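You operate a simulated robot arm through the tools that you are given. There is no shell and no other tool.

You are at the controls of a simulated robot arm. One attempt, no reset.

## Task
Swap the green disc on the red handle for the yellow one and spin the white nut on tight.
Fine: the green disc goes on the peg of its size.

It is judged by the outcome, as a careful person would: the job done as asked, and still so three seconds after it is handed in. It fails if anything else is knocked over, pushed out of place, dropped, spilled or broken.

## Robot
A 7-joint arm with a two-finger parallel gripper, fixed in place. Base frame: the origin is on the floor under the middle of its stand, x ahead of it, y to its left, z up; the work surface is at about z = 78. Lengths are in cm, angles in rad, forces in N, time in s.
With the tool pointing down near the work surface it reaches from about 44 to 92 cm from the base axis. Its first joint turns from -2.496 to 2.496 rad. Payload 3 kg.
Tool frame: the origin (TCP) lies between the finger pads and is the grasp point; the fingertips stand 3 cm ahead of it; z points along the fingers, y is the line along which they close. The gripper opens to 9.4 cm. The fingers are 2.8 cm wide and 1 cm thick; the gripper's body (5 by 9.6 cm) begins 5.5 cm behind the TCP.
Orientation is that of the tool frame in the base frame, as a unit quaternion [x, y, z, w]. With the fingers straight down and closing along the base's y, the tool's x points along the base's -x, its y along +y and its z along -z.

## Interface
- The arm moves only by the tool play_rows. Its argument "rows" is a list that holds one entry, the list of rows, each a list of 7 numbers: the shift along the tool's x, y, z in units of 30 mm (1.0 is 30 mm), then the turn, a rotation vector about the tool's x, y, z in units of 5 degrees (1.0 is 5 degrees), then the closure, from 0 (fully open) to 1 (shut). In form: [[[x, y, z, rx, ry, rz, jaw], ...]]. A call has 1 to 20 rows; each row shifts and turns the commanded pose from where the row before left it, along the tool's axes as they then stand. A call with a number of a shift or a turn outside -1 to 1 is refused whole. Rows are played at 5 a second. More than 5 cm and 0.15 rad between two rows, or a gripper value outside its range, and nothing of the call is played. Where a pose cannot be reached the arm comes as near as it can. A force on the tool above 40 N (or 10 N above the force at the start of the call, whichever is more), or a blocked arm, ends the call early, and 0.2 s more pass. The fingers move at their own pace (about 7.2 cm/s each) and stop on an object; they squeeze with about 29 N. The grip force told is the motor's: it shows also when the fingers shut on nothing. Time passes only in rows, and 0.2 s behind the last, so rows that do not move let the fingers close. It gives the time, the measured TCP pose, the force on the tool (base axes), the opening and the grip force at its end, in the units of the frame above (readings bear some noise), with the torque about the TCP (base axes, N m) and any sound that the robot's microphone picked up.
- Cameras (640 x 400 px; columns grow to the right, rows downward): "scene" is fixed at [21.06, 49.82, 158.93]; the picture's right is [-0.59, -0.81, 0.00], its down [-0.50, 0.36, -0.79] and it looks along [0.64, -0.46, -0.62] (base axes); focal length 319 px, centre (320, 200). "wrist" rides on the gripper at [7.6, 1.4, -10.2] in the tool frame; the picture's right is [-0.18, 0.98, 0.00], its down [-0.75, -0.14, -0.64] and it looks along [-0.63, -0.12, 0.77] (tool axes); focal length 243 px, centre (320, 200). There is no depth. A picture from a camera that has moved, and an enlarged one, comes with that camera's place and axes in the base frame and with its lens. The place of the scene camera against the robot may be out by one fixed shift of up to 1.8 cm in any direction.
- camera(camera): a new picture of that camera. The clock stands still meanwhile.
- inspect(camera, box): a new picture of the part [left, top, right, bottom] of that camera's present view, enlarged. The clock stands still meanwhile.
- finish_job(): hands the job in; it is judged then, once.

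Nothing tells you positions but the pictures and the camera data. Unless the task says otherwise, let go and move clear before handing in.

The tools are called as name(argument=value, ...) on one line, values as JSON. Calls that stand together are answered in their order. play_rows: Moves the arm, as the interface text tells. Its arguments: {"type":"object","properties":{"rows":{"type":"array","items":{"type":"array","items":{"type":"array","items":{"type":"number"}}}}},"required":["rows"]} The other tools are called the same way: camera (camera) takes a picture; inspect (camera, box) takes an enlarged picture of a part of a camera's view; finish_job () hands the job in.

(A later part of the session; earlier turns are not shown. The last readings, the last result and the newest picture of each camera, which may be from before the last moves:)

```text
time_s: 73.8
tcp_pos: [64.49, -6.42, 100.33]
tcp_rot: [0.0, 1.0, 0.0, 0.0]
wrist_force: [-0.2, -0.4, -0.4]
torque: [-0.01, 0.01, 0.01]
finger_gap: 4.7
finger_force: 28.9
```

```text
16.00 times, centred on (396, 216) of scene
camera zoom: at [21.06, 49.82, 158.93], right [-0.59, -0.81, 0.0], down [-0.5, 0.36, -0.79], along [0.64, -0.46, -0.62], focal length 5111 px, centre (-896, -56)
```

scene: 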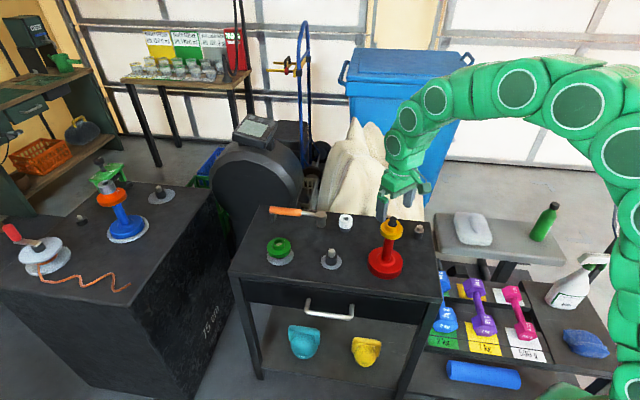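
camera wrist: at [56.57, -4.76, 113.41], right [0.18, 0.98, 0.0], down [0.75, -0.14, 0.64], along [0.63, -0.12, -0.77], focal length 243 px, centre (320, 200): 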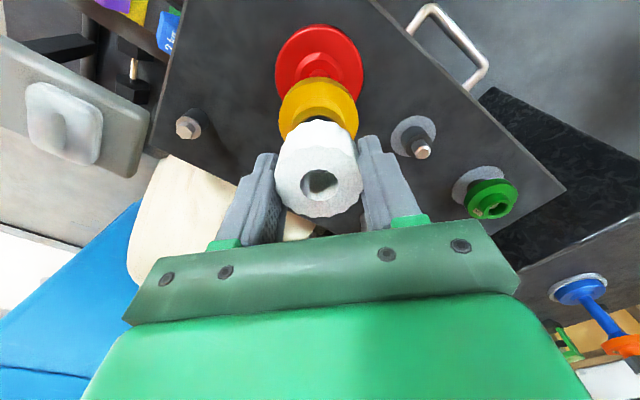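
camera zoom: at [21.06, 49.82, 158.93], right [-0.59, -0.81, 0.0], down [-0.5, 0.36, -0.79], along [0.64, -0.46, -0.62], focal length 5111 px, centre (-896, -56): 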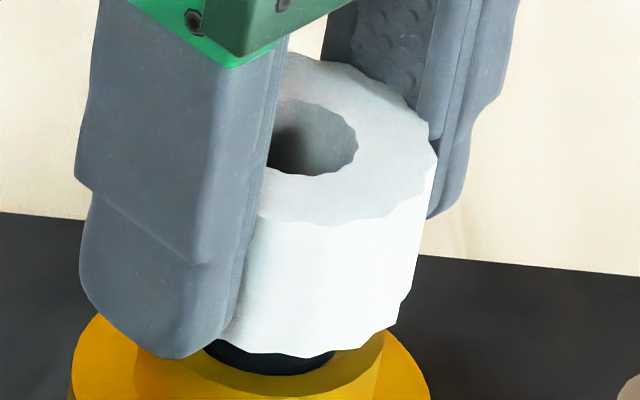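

play_rows(rows=[[[0, 0, 0.03, 0, 0, 0, 1], [0, 0, 0.03, 0, 0, 0, 1], [0, 0, 0.03, 0, 0, 0, 1], [0, 0, 0, 0, 0, 0, 1]]])

inspect(camera="wrist", box=[260, 120, 380, 230])

inspect(camera="scene", box=[384, 204, 408, 228])

```text
time_s: 74.8
tcp_pos: [64.47, -6.3, 100.11]
tcp_rot: [0.0, 1.0, 0.0, -0.001]
wrist_force: [0.3, -0.3, 0.1]
torque: [-0.02, 0.01, 0.01]
finger_gap: 4.68
finger_force: 29.2
```

```text
3.64 times, centred on (320, 175) of wrist
camera zoom: at [56.9, -4.85, 110.47], right [0.18, 0.98, 0.0], down [0.75, -0.14, 0.64], along [0.63, -0.12, -0.77], focal length 882 px, centre (320, 291)
```

zoom: 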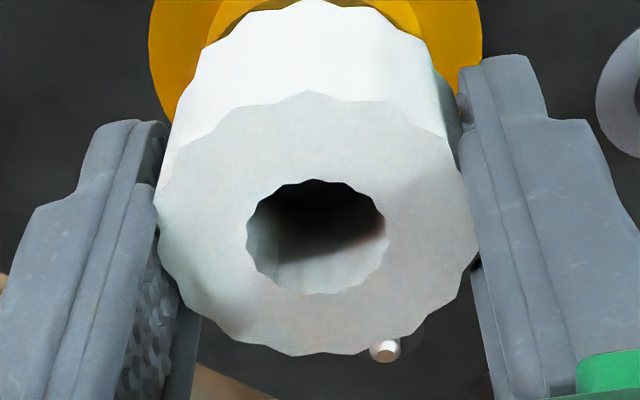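

```text
16.00 times, centred on (396, 216) of scene
camera zoom: at [21.06, 49.82, 158.93], right [-0.59, -0.81, 0.0], down [-0.5, 0.36, -0.79], along [0.64, -0.46, -0.62], focal length 5111 px, centre (-896, -56)
```

zoom: 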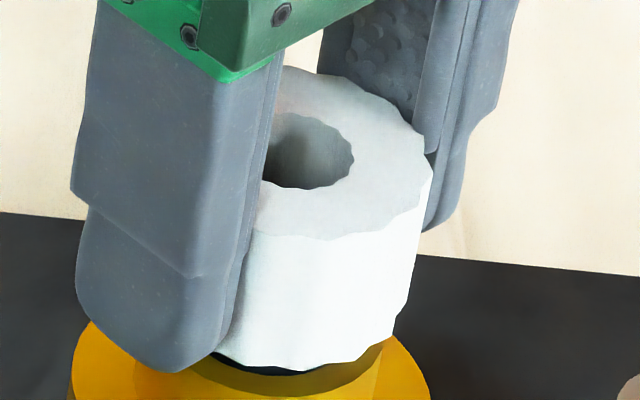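

play_rows(rows=[[[0, 0, 0.03, 0, 0, 0, 1], [0, 0, 0.03, 0, 0, 0, 1], [0, 0, 0.03, 0, 0, 0, 1], [0, 0, 0, 0, 0, 0, 1]]])

inspect(camera="wrist", box=[260, 120, 380, 230])

inspect(camera="scene", box=[384, 204, 408, 228])

```text
time_s: 75.8
tcp_pos: [64.46, -6.28, 99.74]
tcp_rot: [0.0, 1.0, 0.0, 0.001]
wrist_force: [-0.7, 0.4, -0.5]
torque: [0.0, 0.03, 0.03]
finger_gap: 4.66
finger_force: 29.0
```

```text
3.64 times, centred on (320, 175) of wrist
camera zoom: at [56.93, -4.91, 110.15], right [0.18, 0.98, 0.0], down [0.75, -0.14, 0.64], along [0.63, -0.12, -0.77], focal length 882 px, centre (320, 291)
```

zoom: 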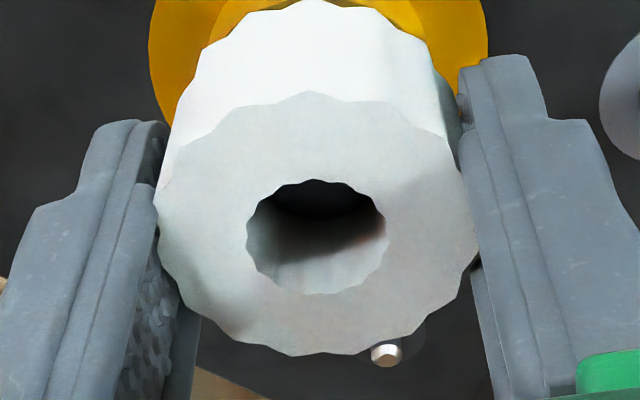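

```text
16.00 times, centred on (396, 216) of scene
camera zoom: at [21.06, 49.82, 158.93], right [-0.59, -0.81, 0.0], down [-0.5, 0.36, -0.79], along [0.64, -0.46, -0.62], focal length 5111 px, centre (-896, -56)
```

zoom: 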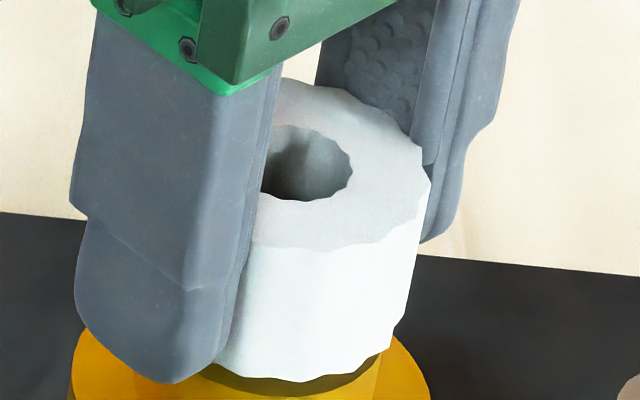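

play_rows(rows=[[[0, 0, 0.03, 0, 0, 0, 1], [0, 0, 0.03, 0, 0, 0, 1], [0, 0, 0.03, 0, 0, 0, 1], [0, 0, 0, 0, 0, 0, 1]]])

inspect(camera="wrist", box=[290, 150, 350, 205])

inspect(camera="scene", box=[384, 204, 408, 228])

```text
time_s: 76.8
tcp_pos: [64.51, -6.36, 99.58]
tcp_rot: [0.0, 1.0, 0.0, 0.0]
wrist_force: [0.4, 0.0, 0.2]
torque: [-0.01, -0.02, 0.0]
finger_gap: 4.66
finger_force: 28.6
```

```text
7.27 times, centred on (320, 178) of wrist
camera zoom: at [56.98, -4.98, 109.92], right [0.18, 0.98, 0.0], down [0.75, -0.14, 0.64], along [0.63, -0.12, -0.77], focal length 1764 px, centre (320, 364)
```

zoom: 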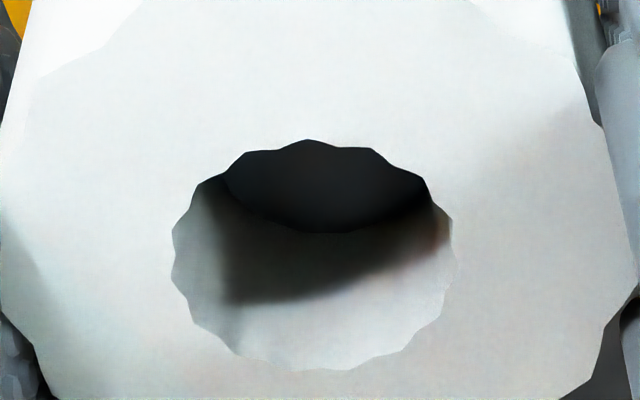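

```text
16.00 times, centred on (396, 216) of scene
camera zoom: at [21.06, 49.82, 158.93], right [-0.59, -0.81, 0.0], down [-0.5, 0.36, -0.79], along [0.64, -0.46, -0.62], focal length 5111 px, centre (-896, -56)
```

zoom: 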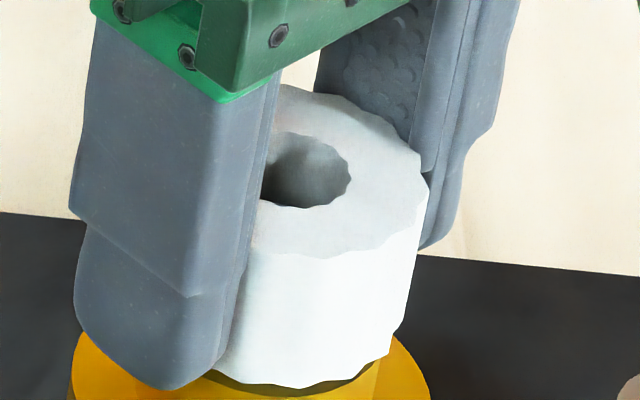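

The stud tip is visible inside the nut's bore, almost centred. Nudging 0.7 mm in y and continuing down until the thread resists.

play_rows(rows=[[[0, 0.023, 0, 0, 0, 0, 1], [0, 0, 0.03, 0, 0, 0, 1], [0, 0, 0.03, 0, 0, 0, 1], [0, 0, 0.03, 0, 0, 0, 1], [0, 0, 0, 0, 0, 0, 1]]])

inspect(camera="wrist", box=[290, 150, 350, 205])

inspect(camera="scene", box=[384, 204, 408, 228])

```text
time_s: 78.0
tcp_pos: [64.55, -6.25, 99.25]
tcp_rot: [-0.001, 1.0, 0.001, -0.001]
wrist_force: [1.0, -1.6, 6.7]
torque: [-0.09, -0.13, 0.01]
finger_gap: 4.66
finger_force: 29.1
```

```text
7.27 times, centred on (320, 178) of wrist
camera zoom: at [56.94, -4.87, 109.61], right [0.18, 0.98, 0.0], down [0.75, -0.14, 0.64], along [0.63, -0.12, -0.77], focal length 1764 px, centre (320, 364)
```

zoom: 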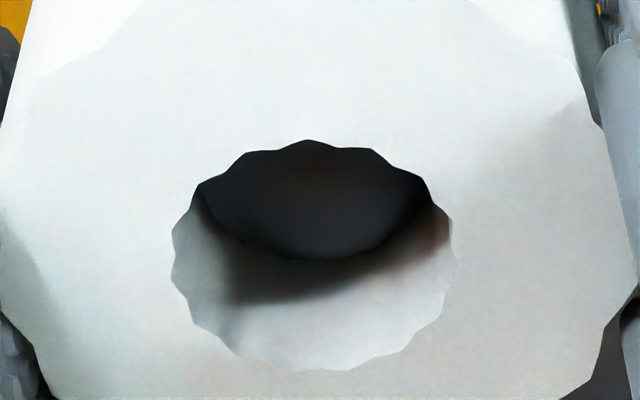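

```text
16.00 times, centred on (396, 216) of scene
camera zoom: at [21.06, 49.82, 158.93], right [-0.59, -0.81, 0.0], down [-0.5, 0.36, -0.79], along [0.64, -0.46, -0.62], focal length 5111 px, centre (-896, -56)
```

zoom: 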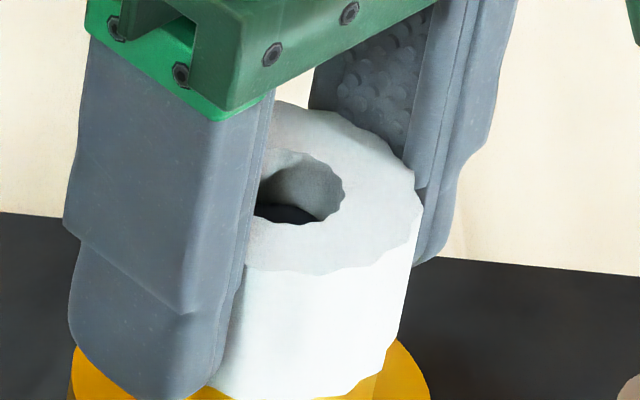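

The nut has met the thread (about 7 N up) with the stud well inside its bore, so it will stay put. The nut sits slightly off my tool axis, so I'll let go, recentre, and turn the open gripper back 90° to get a clean, wide tightening stroke.

play_rows(rows=[[[0, 0, 0, 0, 0, 0, 0.4], [0, 0, 0, 0, 0, 0, 0], [0, 0, 0, 0, 0, 0, 0], [0.06, 0, 0, 0, 0, 0, 0], [0, 0, 0, 0, 0, 0, 0]]])

inspect(camera="wrist", box=[240, 80, 400, 230])

inspect(camera="scene", box=[376, 200, 416, 240])

```text
time_s: 79.2
tcp_pos: [64.42, -6.35, 99.2]
tcp_rot: [-0.001, 1.0, 0.001, 0.0]
wrist_force: [-1.0, -0.6, 0.8]
torque: [-0.04, -0.02, -0.03]
finger_gap: 9.41
finger_force: 0.1
```

```text
2.67 times, centred on (320, 155) of wrist
camera zoom: at [56.75, -4.91, 109.6], right [0.18, 0.98, 0.0], down [0.75, -0.14, 0.64], along [0.63, -0.12, -0.77], focal length 647 px, centre (320, 320)
```

zoom: 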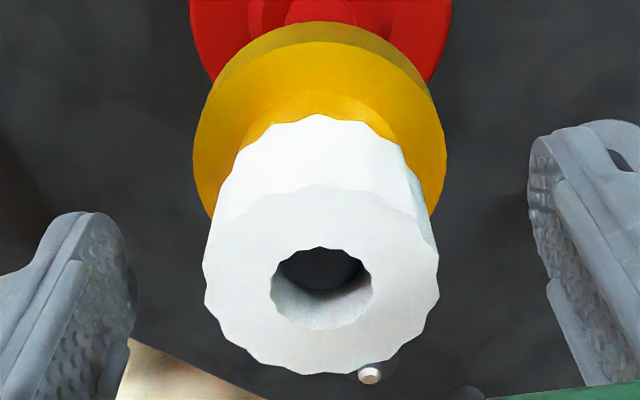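

```text
10.00 times, centred on (396, 220) of scene
camera zoom: at [21.06, 49.82, 158.93], right [-0.59, -0.81, 0.0], down [-0.5, 0.36, -0.79], along [0.64, -0.46, -0.62], focal length 3194 px, centre (-440, 0)
```

zoom: 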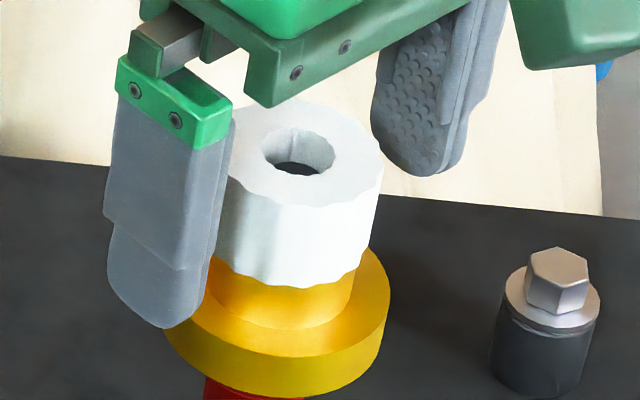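

The nut is sitting upright on the stud by itself. Turning the open gripper back 90° around it.

play_rows(rows=[[[0, 0, 0, 0, 0, -1, 0], [0, 0, 0, 0, 0, -1, 0], [0, 0, 0, 0, 0, -1, 0], [0, 0, 0, 0, 0, -1, 0], [0, 0, 0, 0, 0, -1, 0], [0, 0, 0, 0, 0, -1, 0], [0, 0, 0, 0, 0, -1, 0], [0, 0, 0, 0, 0, -1, 0], [0, 0, 0, 0, 0, -1, 0], [0, 0, 0, 0, 0, -1, 0], [0, 0, 0, 0, 0, -1, 0], [0, 0, 0, 0, 0, -1, 0], [0, 0, 0, 0, 0, -1, 0], [0, 0, 0, 0, 0, -1, 0], [0, 0, 0, 0, 0, -1, 0], [0, 0, 0, 0, 0, -1, 0], [0, 0, 0, 0, 0, -1, 0], [0, 0, 0, 0, 0, -1, 0], [0, 0, 0, 0, 0, 0, 0]]])

camera(camera="wrist")

inspect(camera="wrist", box=[240, 80, 400, 230])

camera(camera="scene")

```text
time_s: 83.2
tcp_pos: [64.49, -6.28, 99.25]
tcp_rot: [0.707, -0.707, 0.001, 0.0]
wrist_force: [0.1, -0.5, -0.7]
torque: [0.01, 0.03, -0.03]
finger_gap: 9.39
finger_force: 0.1
```

```text
taken
camera wrist: at [62.97, -13.9, 109.6], right [-0.98, 0.18, 0.0], down [0.14, 0.75, 0.64], along [0.12, 0.63, -0.77], focal length 243 px, centre (320, 200)
```

wrist: 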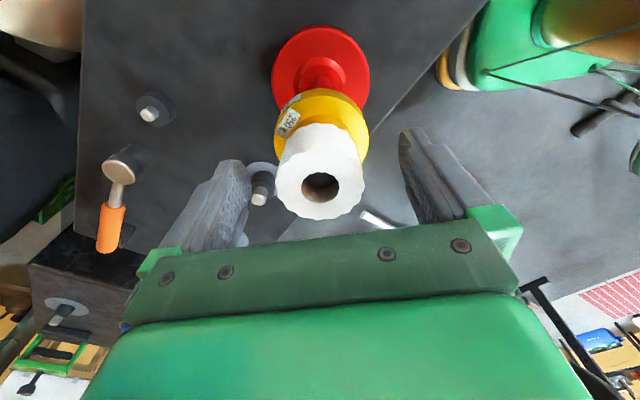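

```text
2.67 times, centred on (320, 155) of wrist
camera zoom: at [62.97, -13.9, 109.6], right [-0.98, 0.18, 0.0], down [0.14, 0.75, 0.64], along [0.12, 0.63, -0.77], focal length 647 px, centre (320, 320)
```

zoom: 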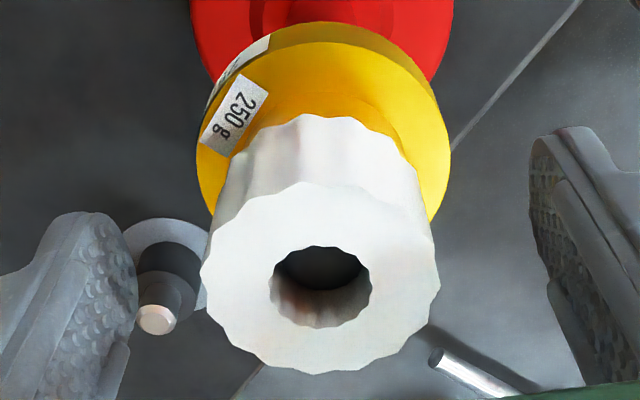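

```text
taken
```

scene: 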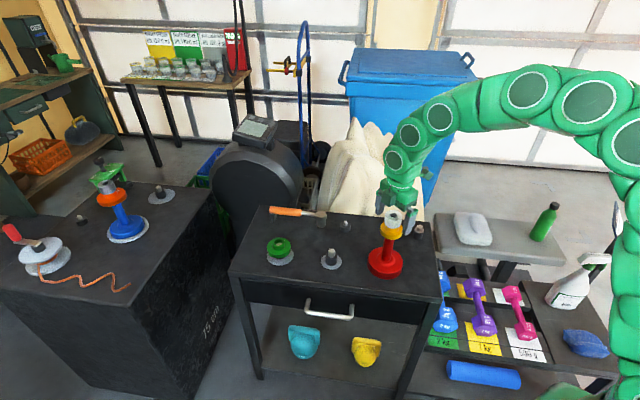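

The nut stays centred in the picture after the turn, so the tool axis now coincides with the stud axis. Closing on the nut here and reading the forces.

play_rows(rows=[[[0, 0.01, 0, 0, 0, 0, 0.3], [0, 0, 0, 0, 0, 0, 1], [0, 0, 0, 0, 0, 0, 1], [0, 0, 0, 0, 0, 0, 1]]])

inspect(camera="wrist", box=[240, 80, 400, 230])

```text
time_s: 84.2
tcp_pos: [64.35, -6.29, 99.2]
tcp_rot: [0.707, -0.707, 0.0, 0.001]
wrist_force: [-0.5, 0.2, -0.7]
torque: [0.0, -0.03, 0.01]
finger_gap: 4.68
finger_force: 29.0
```

```text
2.67 times, centred on (320, 155) of wrist
camera zoom: at [62.96, -13.9, 109.59], right [-0.98, 0.18, 0.0], down [0.14, 0.75, 0.64], along [0.12, 0.63, -0.77], focal length 647 px, centre (320, 320)
```

zoom: 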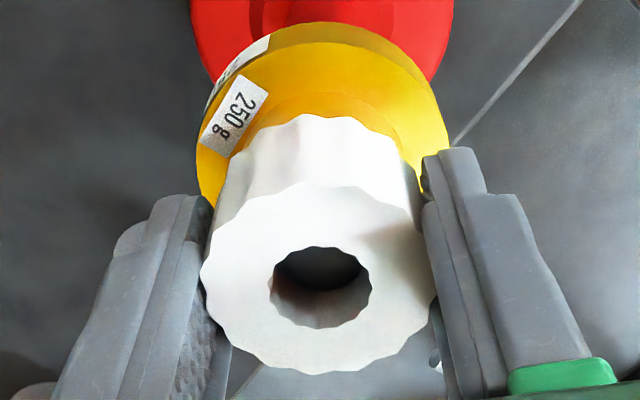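

No side load. Now turning clockwise 90° with a slight downward feed to start the thread.

play_rows(rows=[[[0, 0, 0.01, 0, 0, 1, 1], [0, 0, 0.002, 0, 0, 1, 1], [0, 0, 0.002, 0, 0, 1, 1], [0, 0, 0.002, 0, 0, 1, 1], [0, 0, 0.002, 0, 0, 1, 1], [0, 0, 0.002, 0, 0, 1, 1], [0, 0, 0.002, 0, 0, 1, 1], [0, 0, 0.002, 0, 0, 1, 1], [0, 0, 0.002, 0, 0, 1, 1], [0, 0, 0, 0, 0, 0, 1]]])

inspect(camera="wrist", box=[240, 80, 400, 230])

```text
time_s: 86.4
tcp_pos: [64.28, -6.17, 99.17]
tcp_rot: [-0.383, 0.924, 0.0, 0.0]
wrist_force: [-2.2, 7.2, 26.2]
torque: [0.21, 0.08, 0.03]
finger_gap: 4.64
finger_force: 29.3
```

```text
2.67 times, centred on (320, 155) of wrist
camera zoom: at [57.91, -10.67, 109.56], right [-0.56, 0.83, 0.0], down [0.63, 0.43, 0.64], along [0.53, 0.36, -0.77], focal length 647 px, centre (320, 320)
```

zoom: 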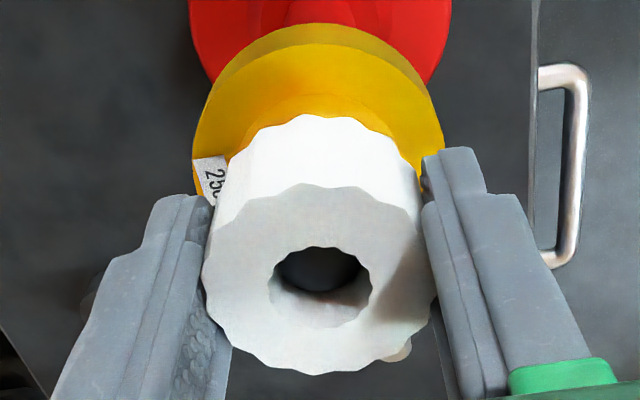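

play_rows(rows=[[[0, 0, 0, 0, 0, 1, 1], [0, 0, 0, 0, 0, 1, 1], [0, 0, 0, 0, 0, 1, 1], [0, 0, 0, 0, 0, 1, 1], [0, 0, 0, 0, 0, 0, 1]]])

inspect(camera="scene", box=[376, 200, 416, 240])

```text
time_s: 87.6
tcp_pos: [64.33, -6.42, 99.18]
tcp_rot: [-0.215, 0.977, 0.0, 0.0]
wrist_force: [-8.3, 7.0, 23.1]
torque: [0.15, 0.25, 0.03]
finger_gap: 4.64
finger_force: 29.2
```

```text
10.00 times, centred on (396, 220) of scene
camera zoom: at [21.06, 49.82, 158.93], right [-0.59, -0.81, 0.0], down [-0.5, 0.36, -0.79], along [0.64, -0.46, -0.62], focal length 3194 px, centre (-440, 0)
```

zoom: 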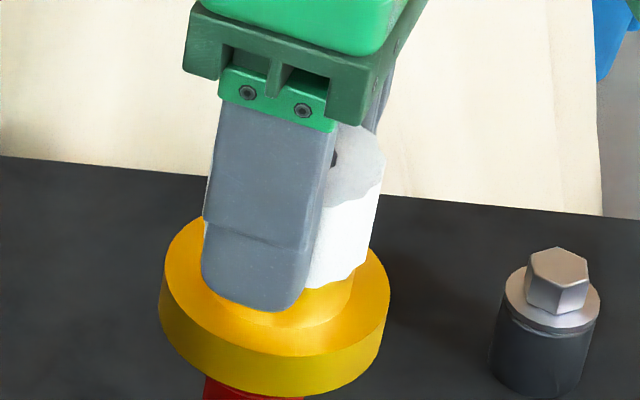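

inspect(camera="scene", box=[386, 216, 406, 234])

inspect(camera="wrist", box=[270, 90, 370, 220])

```text
16.00 times, centred on (396, 225) of scene
camera zoom: at [21.06, 49.82, 158.93], right [-0.59, -0.81, 0.0], down [-0.5, 0.36, -0.79], along [0.64, -0.46, -0.62], focal length 5111 px, centre (-896, -200)
```

zoom: 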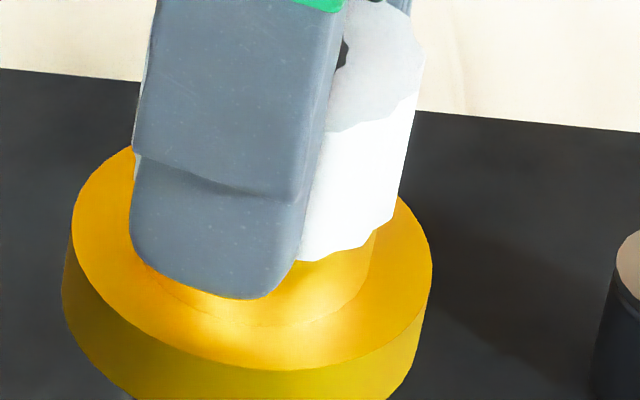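

```text
3.08 times, centred on (320, 155) of wrist
camera zoom: at [56.86, -8.23, 109.51], right [-0.25, 0.97, 0.0], down [0.74, 0.19, 0.64], along [0.62, 0.16, -0.77], focal length 746 px, centre (320, 338)
```

zoom: 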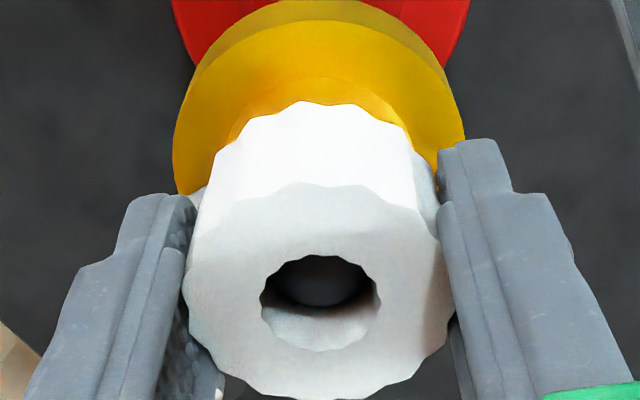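

play_rows(rows=[[[0, 0, 0, 0, 0, 1, 1], [0, 0, 0, 0, 0, 1, 1], [0, 0, 0, 0, 0, 1, 1], [0, 0, 0, 0, 0, 1, 1], [0, 0, 0, 0, 0, 1, 1], [0, 0, 0, 0, 0, 0, 1]]])

inspect(camera="wrist", box=[240, 80, 400, 230])

inspect(camera="scene", box=[376, 200, 416, 240])

```text
time_s: 89.0
tcp_pos: [64.38, -6.37, 99.13]
tcp_rot: [0.001, 1.0, 0.0, 0.0]
wrist_force: [-5.9, 5.2, 18.0]
torque: [0.2, 0.12, 0.02]
finger_gap: 4.64
finger_force: 29.1
```

```text
2.67 times, centred on (320, 155) of wrist
camera zoom: at [56.77, -4.88, 109.47], right [0.19, 0.98, 0.0], down [0.75, -0.14, 0.64], along [0.63, -0.12, -0.77], focal length 647 px, centre (320, 320)
```

zoom: 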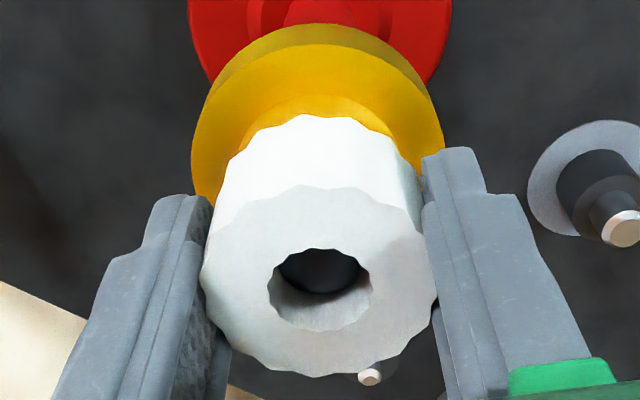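

```text
10.00 times, centred on (396, 220) of scene
camera zoom: at [21.06, 49.82, 158.93], right [-0.59, -0.81, 0.0], down [-0.5, 0.36, -0.79], along [0.64, -0.46, -0.62], focal length 3194 px, centre (-440, 0)
```

zoom: 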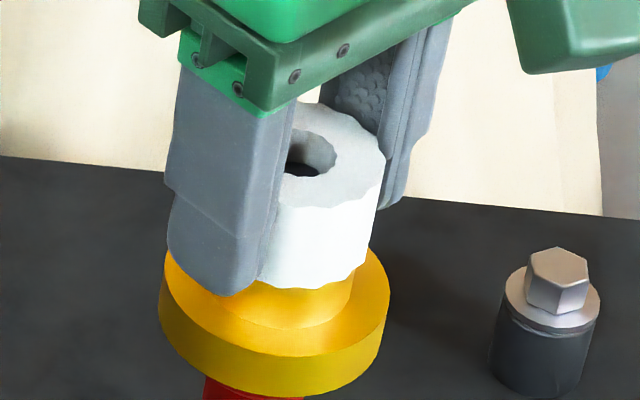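

The upward force falls as I turn with no feed (26→23→18 N), so the thread is drawing the nut down. I'm carrying on clockwise with a very small feed.

play_rows(rows=[[[0, 0, 0, 0, 0, 1, 1], [0, 0, 0, 0, 0, 1, 1], [0, 0, 0, 0, 0, 1, 1], [0, 0, 0.001, 0, 0, 1, 1], [0, 0, 0.001, 0, 0, 1, 1], [0, 0, 0.001, 0, 0, 1, 1], [0, 0, 0.001, 0, 0, 1, 1], [0, 0, 0.001, 0, 0, 1, 1], [0, 0, 0.001, 0, 0, 1, 1], [0, 0, 0.001, 0, 0, 1, 1], [0, 0, 0.001, 0, 0, 1, 1], [0, 0, 0.001, 0, 0, 1, 1], [0, 0, 0, 0, 0, 0, 1]]])

inspect(camera="wrist", box=[240, 80, 400, 230])

```text
time_s: 91.8
tcp_pos: [64.4, -6.3, 99.11]
tcp_rot: [0.5, 0.866, 0.001, 0.001]
wrist_force: [-2.2, -0.5, -6.4]
torque: [-0.05, 0.05, 0.0]
finger_gap: 4.63
finger_force: 28.9
```

```text
2.67 times, centred on (320, 155) of wrist
camera zoom: at [61.78, 0.96, 109.47], right [0.94, 0.33, 0.0], down [0.25, -0.72, 0.64], along [0.21, -0.61, -0.77], focal length 647 px, centre (320, 320)
```

zoom: 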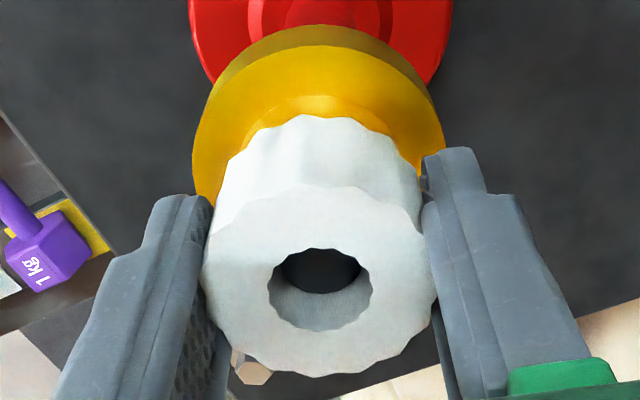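

Now the thread pulls the nut down faster than I feed (-6 N). Increasing the feed to match and turning on.

play_rows(rows=[[[0, 0, 0.006, 0, 0, 1, 1], [0, 0, 0.002, 0, 0, 1, 1], [0, 0, 0.002, 0, 0, 1, 1], [0, 0, 0.002, 0, 0, 1, 1], [0, 0, 0.002, 0, 0, 1, 1], [0, 0, 0.002, 0, 0, 1, 1], [0, 0, 0, 0, 0, 0, 1]]])

```text
time_s: 93.4
tcp_pos: [64.24, -6.31, 99.13]
tcp_rot: [0.708, 0.706, -0.001, 0.0]
wrist_force: [-6.9, -5.8, 12.0]
torque: [-0.3, 0.26, 0.04]
finger_gap: 4.64
finger_force: 28.8
```

The thread lead works out to roughly 3.3 mm per turn. Continuing clockwise with matched feed.

play_rows(rows=[[[0, 0, 0.0012, 0, 0, 1, 1], [0, 0, 0.0012, 0, 0, 1, 1], [0, 0, 0.0012, 0, 0, 1, 1], [0, 0, 0.0012, 0, 0, 1, 1], [0, 0, 0.0012, 0, 0, 1, 1], [0, 0, 0.0012, 0, 0, 1, 1], [0, 0, 0.0012, 0, 0, 1, 1], [0, 0, 0.0012, 0, 0, 1, 1], [0, 0, 0.0012, 0, 0, 1, 1], [0, 0, 0.0012, 0, 0, 1, 1], [0, 0, 0, 0, 0, 0, 1]]])

inspect(camera="wrist", box=[240, 80, 400, 230])

camera(camera="scene")

inspect(camera="scene", box=[376, 200, 416, 240])

```text
time_s: 95.8
tcp_pos: [64.32, -6.32, 99.12]
tcp_rot: [0.94, 0.341, -0.001, 0.001]
wrist_force: [-1.8, 1.1, 1.7]
torque: [0.02, -0.09, 0.37]
finger_gap: 4.64
finger_force: 28.9
```

```text
2.67 times, centred on (320, 155) of wrist
camera zoom: at [71.11, -2.51, 109.41], right [0.49, -0.87, 0.0], down [-0.67, -0.38, 0.64], along [-0.56, -0.31, -0.77], focal length 647 px, centre (320, 320)
```

zoom: 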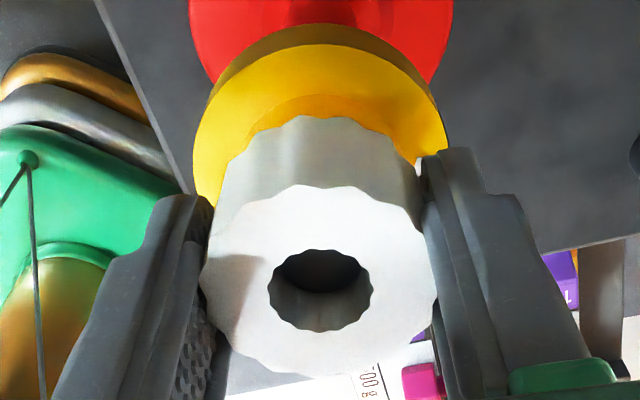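

```text
taken
```

scene: 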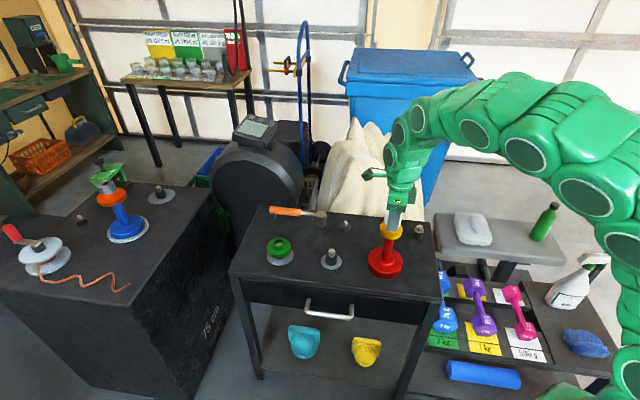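

```text
10.00 times, centred on (396, 220) of scene
camera zoom: at [21.06, 49.82, 158.93], right [-0.59, -0.81, 0.0], down [-0.5, 0.36, -0.79], along [0.64, -0.46, -0.62], focal length 3194 px, centre (-440, 0)
```

zoom: 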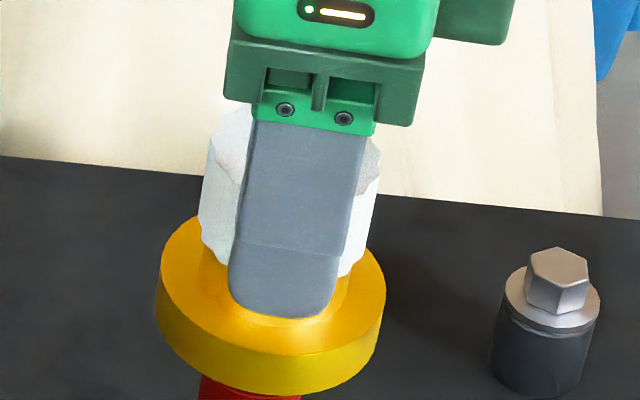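

Torque about the axis has appeared (0.37 N·m), so the nut is starting to tighten. Turning on in small steps.

play_rows(rows=[[[0, 0, 0.001, 0, 0, 1, 1], [0, 0, 0.001, 0, 0, 1, 1], [0, 0, 0, 0, 0, 0, 1]]])

inspect(camera="wrist", box=[240, 80, 400, 230])

```text
time_s: 96.6
tcp_pos: [64.36, -6.22, 99.05]
tcp_rot: [0.966, 0.258, 0.001, -0.001]
wrist_force: [-0.2, 0.9, -5.6]
torque: [-0.02, 0.04, 0.2]
finger_gap: 4.65
finger_force: 28.4
```

```text
2.67 times, centred on (320, 155) of wrist
camera zoom: at [71.65, -3.73, 109.41], right [0.33, -0.94, 0.0], down [-0.72, -0.25, 0.64], along [-0.61, -0.21, -0.77], focal length 647 px, centre (320, 320)
```

zoom: 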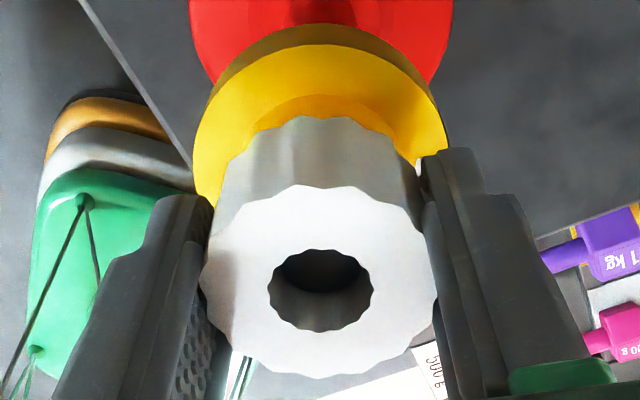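

play_rows(rows=[[[0, 0, 0.004, 0, 0, 1, 1], [0, 0, 0.0018, 0, 0, 1, 1], [0, 0, 0.0018, 0, 0, 1, 1], [0, 0, 0.0018, 0, 0, 1, 1], [0, 0, 0, 0, 0, 0, 1]]])

```text
time_s: 97.8
tcp_pos: [64.25, -6.32, 99.13]
tcp_rot: [0.996, 0.086, 0.001, 0.0]
wrist_force: [1.2, -0.6, 0.0]
torque: [-0.06, 0.04, 0.24]
finger_gap: 4.67
finger_force: 28.4
```

camera(camera="wrist")

inspect(camera="scene", box=[366, 200, 426, 290])

inspect(camera="scene", box=[382, 216, 406, 240])

```text
taken
camera wrist: at [72.06, -6.36, 109.43], right [-0.01, -1.0, 0.0], down [-0.77, 0.01, 0.64], along [-0.64, 0.01, -0.77], focal length 243 px, centre (320, 200)
```

wrist: 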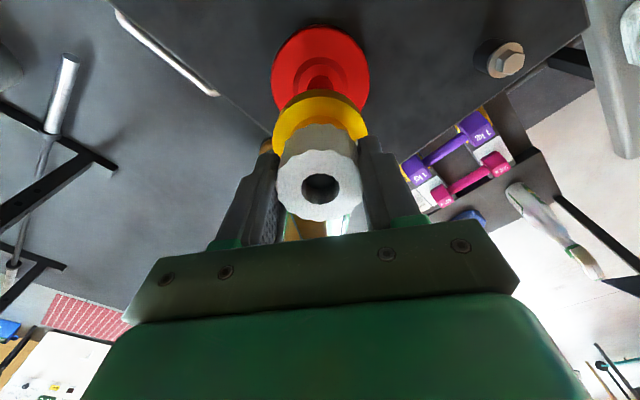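

```text
4.44 times, centred on (396, 245) of scene
camera zoom: at [21.06, 49.82, 158.93], right [-0.59, -0.81, 0.0], down [-0.5, 0.36, -0.79], along [0.64, -0.46, -0.62], focal length 1420 px, centre (-18, 0)
```

zoom: 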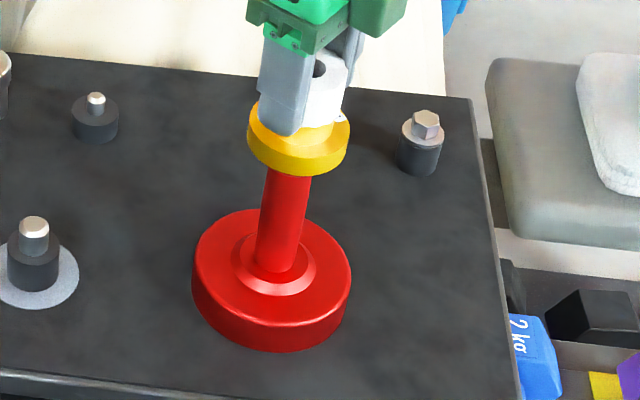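

```text
16.00 times, centred on (394, 228) of scene
camera zoom: at [21.06, 49.82, 158.93], right [-0.59, -0.81, 0.0], down [-0.5, 0.36, -0.79], along [0.64, -0.46, -0.62], focal length 5111 px, centre (-864, -248)
```

zoom: 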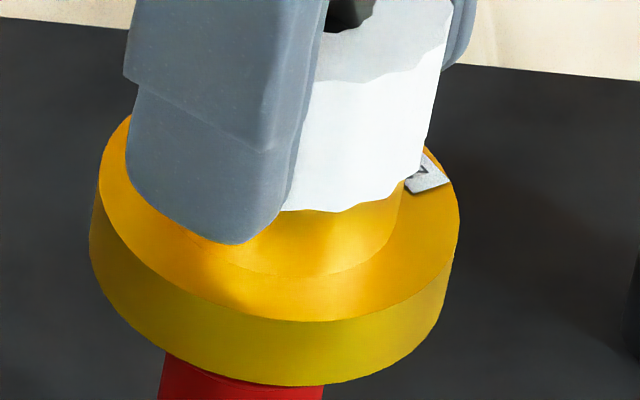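

The white label on the yellow disc has come round, so at about 0.3 N·m the nut now clamps hard enough to turn disc and handle together on the table. To tighten further without spinning the handle, I'll press down to hold it while turning a little more.

play_rows(rows=[[[0, 0, 0.01, 0, 0, 0, 1], [0, 0, 0, 0, 0, 0, 1]]])

```text
time_s: 98.4
tcp_pos: [64.23, -6.29, 98.93]
tcp_rot: [0.996, 0.087, 0.0, 0.0]
wrist_force: [-5.2, 0.1, 15.8]
torque: [-0.06, 0.15, 0.18]
finger_gap: 4.66
finger_force: 29.0
```

play_rows(rows=[[[0, 0, 0.006, 0, 0, 0.5, 1], [0, 0, 0, 0, 0, 0.5, 1], [0, 0, 0, 0, 0, 0.5, 1], [0, 0, 0, 0, 0, 0.5, 1], [0, 0, 0, 0, 0, 0, 1]]])

inspect(camera="scene", box=[382, 216, 406, 240])

```text
time_s: 99.6
tcp_pos: [64.26, -6.24, 98.97]
tcp_rot: [1.0, 0.0, 0.001, 0.001]
wrist_force: [-2.2, 1.3, 5.5]
torque: [0.01, 0.06, 0.37]
finger_gap: 4.55
finger_force: 28.6
```

```text
16.00 times, centred on (394, 228) of scene
camera zoom: at [21.06, 49.82, 158.93], right [-0.59, -0.81, 0.0], down [-0.5, 0.36, -0.79], along [0.64, -0.46, -0.62], focal length 5111 px, centre (-864, -248)
```

zoom: 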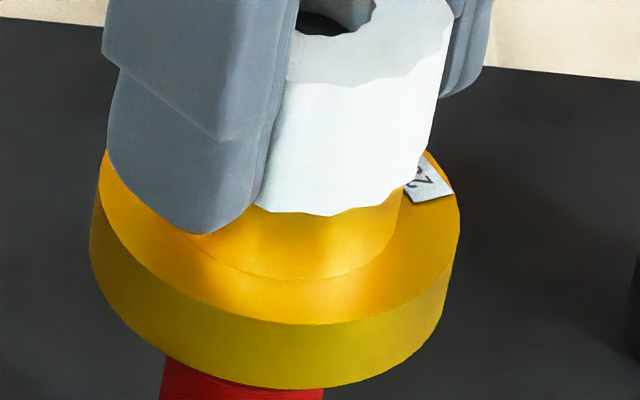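

play_rows(rows=[[[0, 0, 0.001, 0, 0, 0.5, 1], [0, 0, 0.001, 0, 0, 0.5, 1], [0, 0, 0.001, 0, 0, 0.5, 1], [0, 0, 0.001, 0, 0, 0.5, 1], [0, 0, 0, 0, 0, 0, 1]]])

inspect(camera="scene", box=[382, 216, 406, 240])

inspect(camera="wrist", box=[240, 80, 400, 230])

```text
time_s: 100.8
tcp_pos: [64.33, -6.3, 98.87]
tcp_rot: [0.996, -0.088, -0.001, 0.0]
wrist_force: [-0.5, -1.1, -9.7]
torque: [-0.08, 0.04, 0.06]
finger_gap: 4.55
finger_force: 28.9
```

```text
16.00 times, centred on (394, 228) of scene
camera zoom: at [21.06, 49.82, 158.93], right [-0.59, -0.81, 0.0], down [-0.5, 0.36, -0.79], along [0.64, -0.46, -0.62], focal length 5111 px, centre (-864, -248)
```

zoom: 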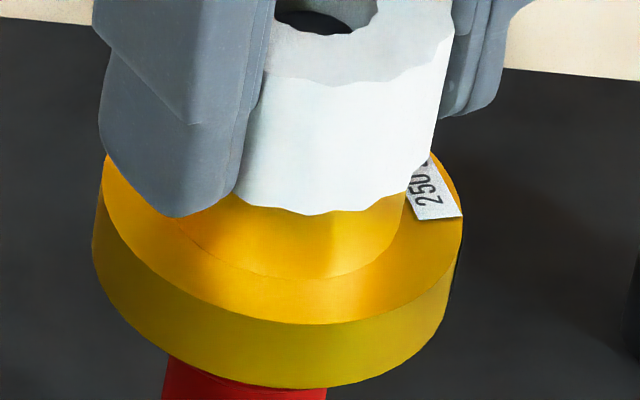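

```text
2.67 times, centred on (320, 155) of wrist
camera zoom: at [71.58, -9.02, 109.32], right [-0.35, -0.94, 0.0], down [-0.72, 0.27, 0.64], along [-0.6, 0.23, -0.77], focal length 647 px, centre (320, 320)
```

zoom: 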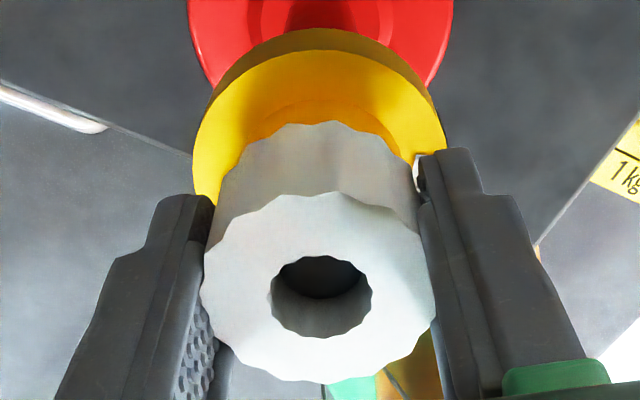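

The torque tracks my vertical force just as a handle sliding round on the table would, so the nut is already holding against about 0.37 N·m. I'll give one firmer nip: press down to pin the base, then turn a little.

play_rows(rows=[[[0, 0, 0.012, 0, 0, 0, 1], [0, 0, 0, 0, 0, 0, 1]]])

```text
time_s: 101.4
tcp_pos: [64.29, -6.4, 98.88]
tcp_rot: [0.996, -0.088, -0.001, 0.0]
wrist_force: [-5.5, -0.1, 1.4]
torque: [-0.02, 0.19, 0.01]
finger_gap: 4.54
finger_force: 29.3
```

play_rows(rows=[[[0, 0, 0.012, 0, 0, 0, 1], [0, 0, 0.008, 0, 0, 0, 1], [0, 0, 0, 0, 0, 0, 1]]])

```text
time_s: 102.2
tcp_pos: [64.29, -6.25, 98.99]
tcp_rot: [0.996, -0.088, 0.001, -0.001]
wrist_force: [-11.9, -0.8, 31.3]
torque: [-0.09, 0.1, -0.08]
finger_gap: 4.54
finger_force: 28.9
```

play_rows(rows=[[[0, 0, 0, 0, 0, 0.5, 1], [0, 0, 0, 0, 0, 0.5, 1], [0, 0, 0, 0, 0, 0, 1]]])

inspect(camera="scene", box=[382, 216, 406, 240])

```text
time_s: 103.0
tcp_pos: [64.29, -6.29, 98.87]
tcp_rot: [0.992, -0.13, -0.001, 0.001]
wrist_force: [4.4, -1.1, 8.7]
torque: [-0.09, -0.21, 0.46]
finger_gap: 4.53
finger_force: 28.7
```

```text
16.00 times, centred on (394, 228) of scene
camera zoom: at [21.06, 49.82, 158.93], right [-0.59, -0.81, 0.0], down [-0.5, 0.36, -0.79], along [0.64, -0.46, -0.62], focal length 5111 px, centre (-864, -248)
```

zoom: 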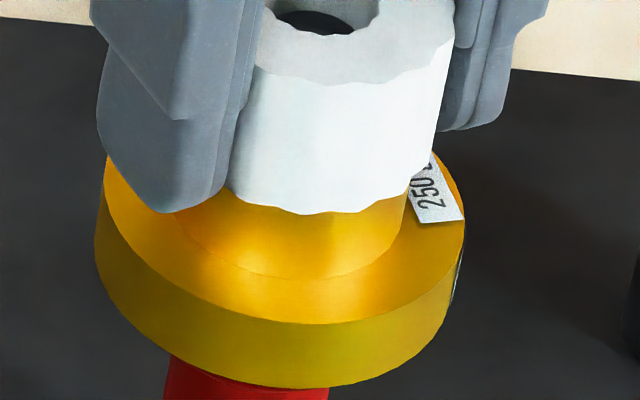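

The torque reached 0.46 N·m. I'll release and look at how the nut sits, then turn the open gripper back for a confirming stroke with the tips slightly higher, clear of the hub.

play_rows(rows=[[[0, 0, -0.008, 0, 0, 0, 1], [0, 0, 0, 0, 0, 0, 0.3], [0, 0, 0, 0, 0, 0, 0], [0, 0, 0, 0, 0, 0, 0], [0, 0, -0.1, 0, 0, 0, 0], [0, 0, 0, 0, 0, -1, 0], [0, 0, 0, 0, 0, -1, 0], [0, 0, 0, 0, 0, -1, 0], [0, 0, 0, 0, 0, -1, 0], [0, 0, 0, 0, 0, -1, 0], [0, 0, 0, 0, 0, -1, 0], [0, 0, 0, 0, 0, -1, 0], [0, 0, 0, 0, 0, -1, 0], [0, 0, 0, 0, 0, -1, 0], [0, 0, 0, 0, 0, -1, 0], [0, 0, 0, 0, 0, -1, 0], [0, 0, 0, 0, 0, -1, 0], [0, 0, 0, 0, 0, -1, 0], [0, 0, 0, 0, 0, -1, 0], [0, 0, 0, 0, 0, 0, 0]]])

inspect(camera="scene", box=[382, 206, 406, 230])

inspect(camera="wrist", box=[240, 60, 400, 230])

inspect(camera="scene", box=[350, 200, 450, 290])

```text
time_s: 107.2
tcp_pos: [64.28, -6.28, 99.14]
tcp_rot: [0.887, 0.462, 0.0, 0.0]
wrist_force: [1.1, 0.2, 0.2]
torque: [-0.01, -0.01, 0.02]
finger_gap: 9.41
finger_force: 0.0
```

```text
16.00 times, centred on (394, 218) of scene
camera zoom: at [21.06, 49.82, 158.93], right [-0.59, -0.81, 0.0], down [-0.5, 0.36, -0.79], along [0.64, -0.46, -0.62], focal length 5111 px, centre (-864, -88)
```

zoom: 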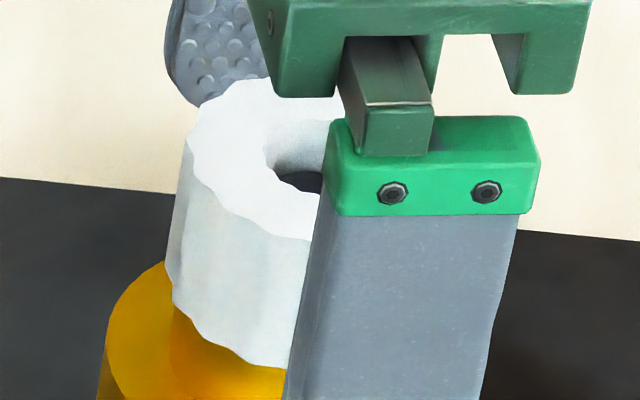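

```text
2.35 times, centred on (320, 145) of wrist
camera zoom: at [69.87, -0.82, 109.52], right [0.7, -0.71, 0.0], down [-0.55, -0.54, 0.64], along [-0.46, -0.45, -0.77], focal length 571 px, centre (320, 329)
```

zoom: 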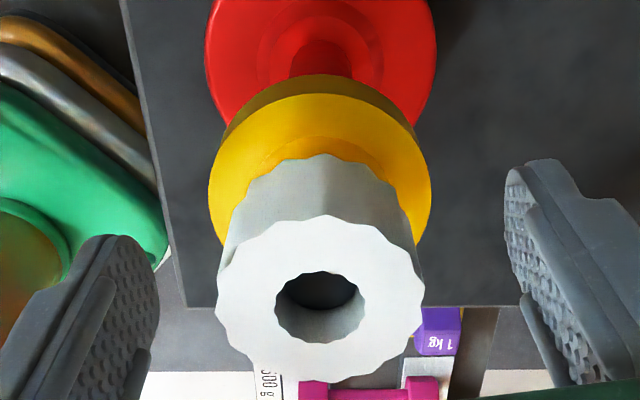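

```text
4.44 times, centred on (400, 245) of scene
camera zoom: at [21.06, 49.82, 158.93], right [-0.59, -0.81, 0.0], down [-0.5, 0.36, -0.79], along [0.64, -0.46, -0.62], focal length 1420 px, centre (-36, 0)
```

zoom: 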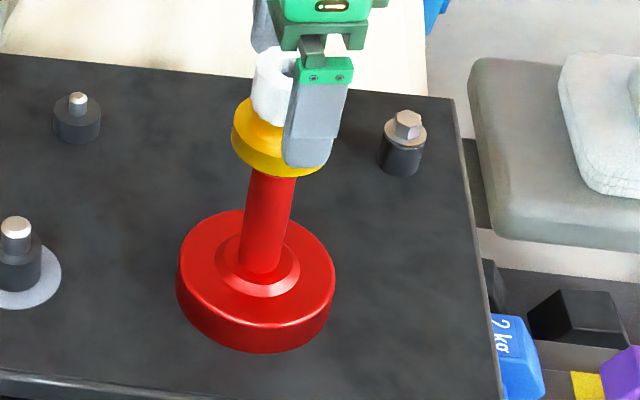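

play_rows(rows=[[[0, 0, 0, 0, 0, -1, 0], [0, 0, 0, 0, 0, -1, 0], [0, 0, 0, 0, 0, -1, 0], [0, 0, 0, 0, 0, -1, 0], [0, 0, 0, 0, 0, -1, 0], [0, 0, 0, 0, 0, -1, 0], [0, 0, 0, 0, 0, -1, 0], [0, 0, 0, 0, 0, -1, 0], [0, 0, 0, 0, 0, -1, 0], [0, 0, 0, 0, 0, -1, 0], [0, 0, 0, 0, 0, -1, 0], [0, 0, 0, 0, 0, -1, 0], [0, 0, 0, 0, 0, -1, 0], [0, 0, 0, 0, 0, -1, 0], [0, 0, 0, 0, 0, -1, 0], [0, 0, 0, 0, 0, -1, 0], [0, 0, 0, 0, 0, -1, 0], [0, 0, 0, 0, 0, -1, 0], [0, 0, 0, 0, 0, -1, 0], [0, 0, 0, 0, 0, -1, 0]]])

play_rows(rows=[[[0, 0, 0, 0, 0, -1, 0], [0, 0, 0, 0, 0, -1, 0], [0, 0, 0, 0, 0, -1, 0], [0, 0, 0, 0, 0, -1, 0], [0, 0, 0, 0, 0, -1, 0], [0, 0, 0, 0, 0, -1, 0], [0, 0, 0, 0, 0, -1, 0], [0, 0, 0, 0, 0, -1, 0], [0, 0, 0, 0, 0, -1, 0], [0, 0, 0, 0, 0, -1, 0], [0, 0, 0, 0, 0, -1, 0], [0, 0, 0, 0, 0, -1, 0], [0, 0, 0, 0, 0, -1, 0], [0, 0, 0, 0, 0, -1, 0], [0, 0, 0, 0, 0, 0, 0]]])

inspect(camera="wrist", box=[240, 60, 400, 230])

inspect(camera="scene", box=[382, 206, 406, 230])

inspect(camera="scene", box=[376, 205, 412, 245])

```text
time_s: 111.4
tcp_pos: [64.3, -6.46, 99.22]
tcp_rot: [0.216, 0.976, 0.0, 0.0]
wrist_force: [0.1, 0.0, -0.1]
torque: [-0.03, 0.02, 0.0]
finger_gap: 9.39
finger_force: 0.0
```

```text
time_s: 114.6
tcp_pos: [64.38, -6.31, 99.24]
tcp_rot: [-0.384, 0.923, 0.0, 0.001]
wrist_force: [1.0, -0.2, -0.6]
torque: [0.0, -0.02, -0.02]
finger_gap: 9.4
finger_force: 0.1
```

```text
2.35 times, centred on (320, 145) of wrist
camera zoom: at [57.92, -10.7, 109.58], right [-0.57, 0.82, 0.0], down [0.63, 0.43, 0.64], along [0.53, 0.36, -0.77], focal length 571 px, centre (320, 329)
```

zoom: 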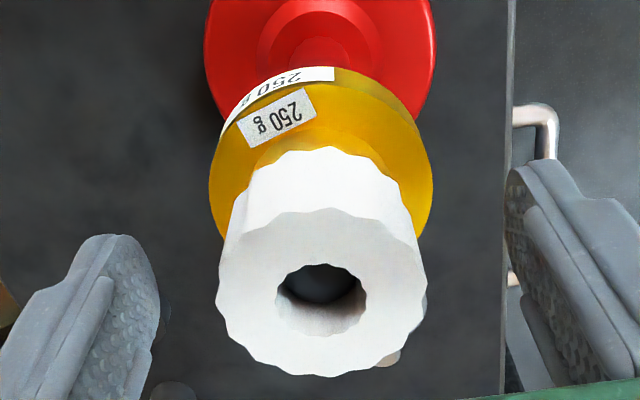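

```text
16.00 times, centred on (394, 218) of scene
camera zoom: at [21.06, 49.82, 158.93], right [-0.59, -0.81, 0.0], down [-0.5, 0.36, -0.79], along [0.64, -0.46, -0.62], focal length 5111 px, centre (-864, -88)
```

zoom: 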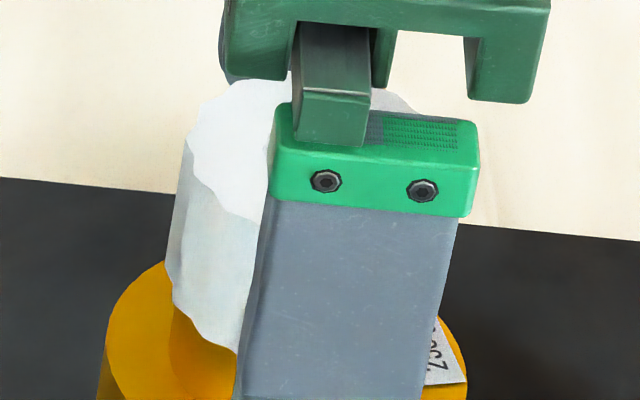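

```text
10.00 times, centred on (394, 225) of scene
camera zoom: at [21.06, 49.82, 158.93], right [-0.59, -0.81, 0.0], down [-0.5, 0.36, -0.79], along [0.64, -0.46, -0.62], focal length 3194 px, centre (-420, -50)
```

zoom: 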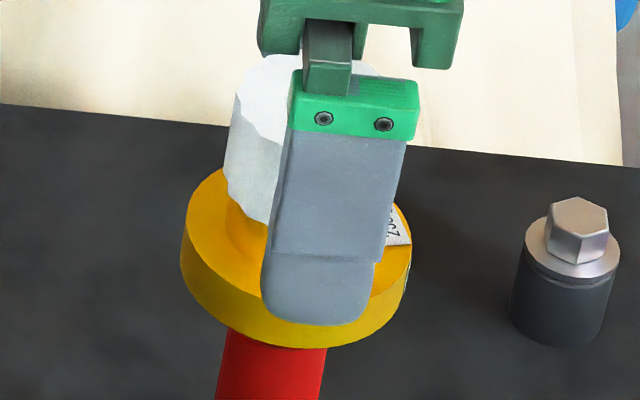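

play_rows(rows=[[[0, 0, 0, 0, 0, 0, 0.3], [0, 0, 0, 0, 0, 0, 1], [0, 0, 0, 0, 0, 0, 1], [0, 0, 0, 0, 0, 0, 1]]])

inspect(camera="wrist", box=[240, 60, 400, 230])

```text
time_s: 115.6
tcp_pos: [64.28, -6.32, 99.23]
tcp_rot: [-0.382, 0.924, 0.0, 0.0]
wrist_force: [-2.4, 1.9, 0.9]
torque: [0.06, 0.06, 0.05]
finger_gap: 4.69
finger_force: 29.0
```

```text
2.35 times, centred on (320, 145) of wrist
camera zoom: at [57.9, -10.69, 109.59], right [-0.56, 0.83, 0.0], down [0.63, 0.43, 0.64], along [0.53, 0.36, -0.77], focal length 571 px, centre (320, 329)
```

zoom: 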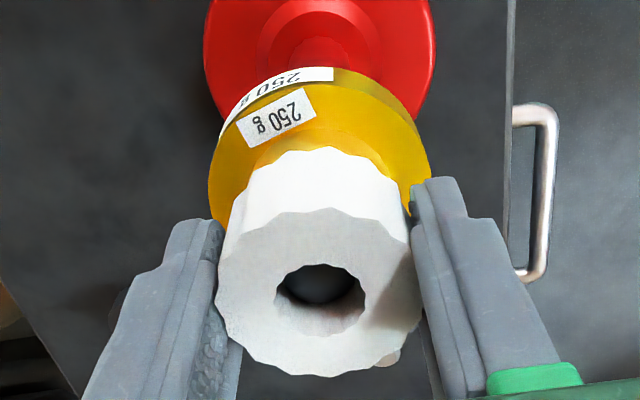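

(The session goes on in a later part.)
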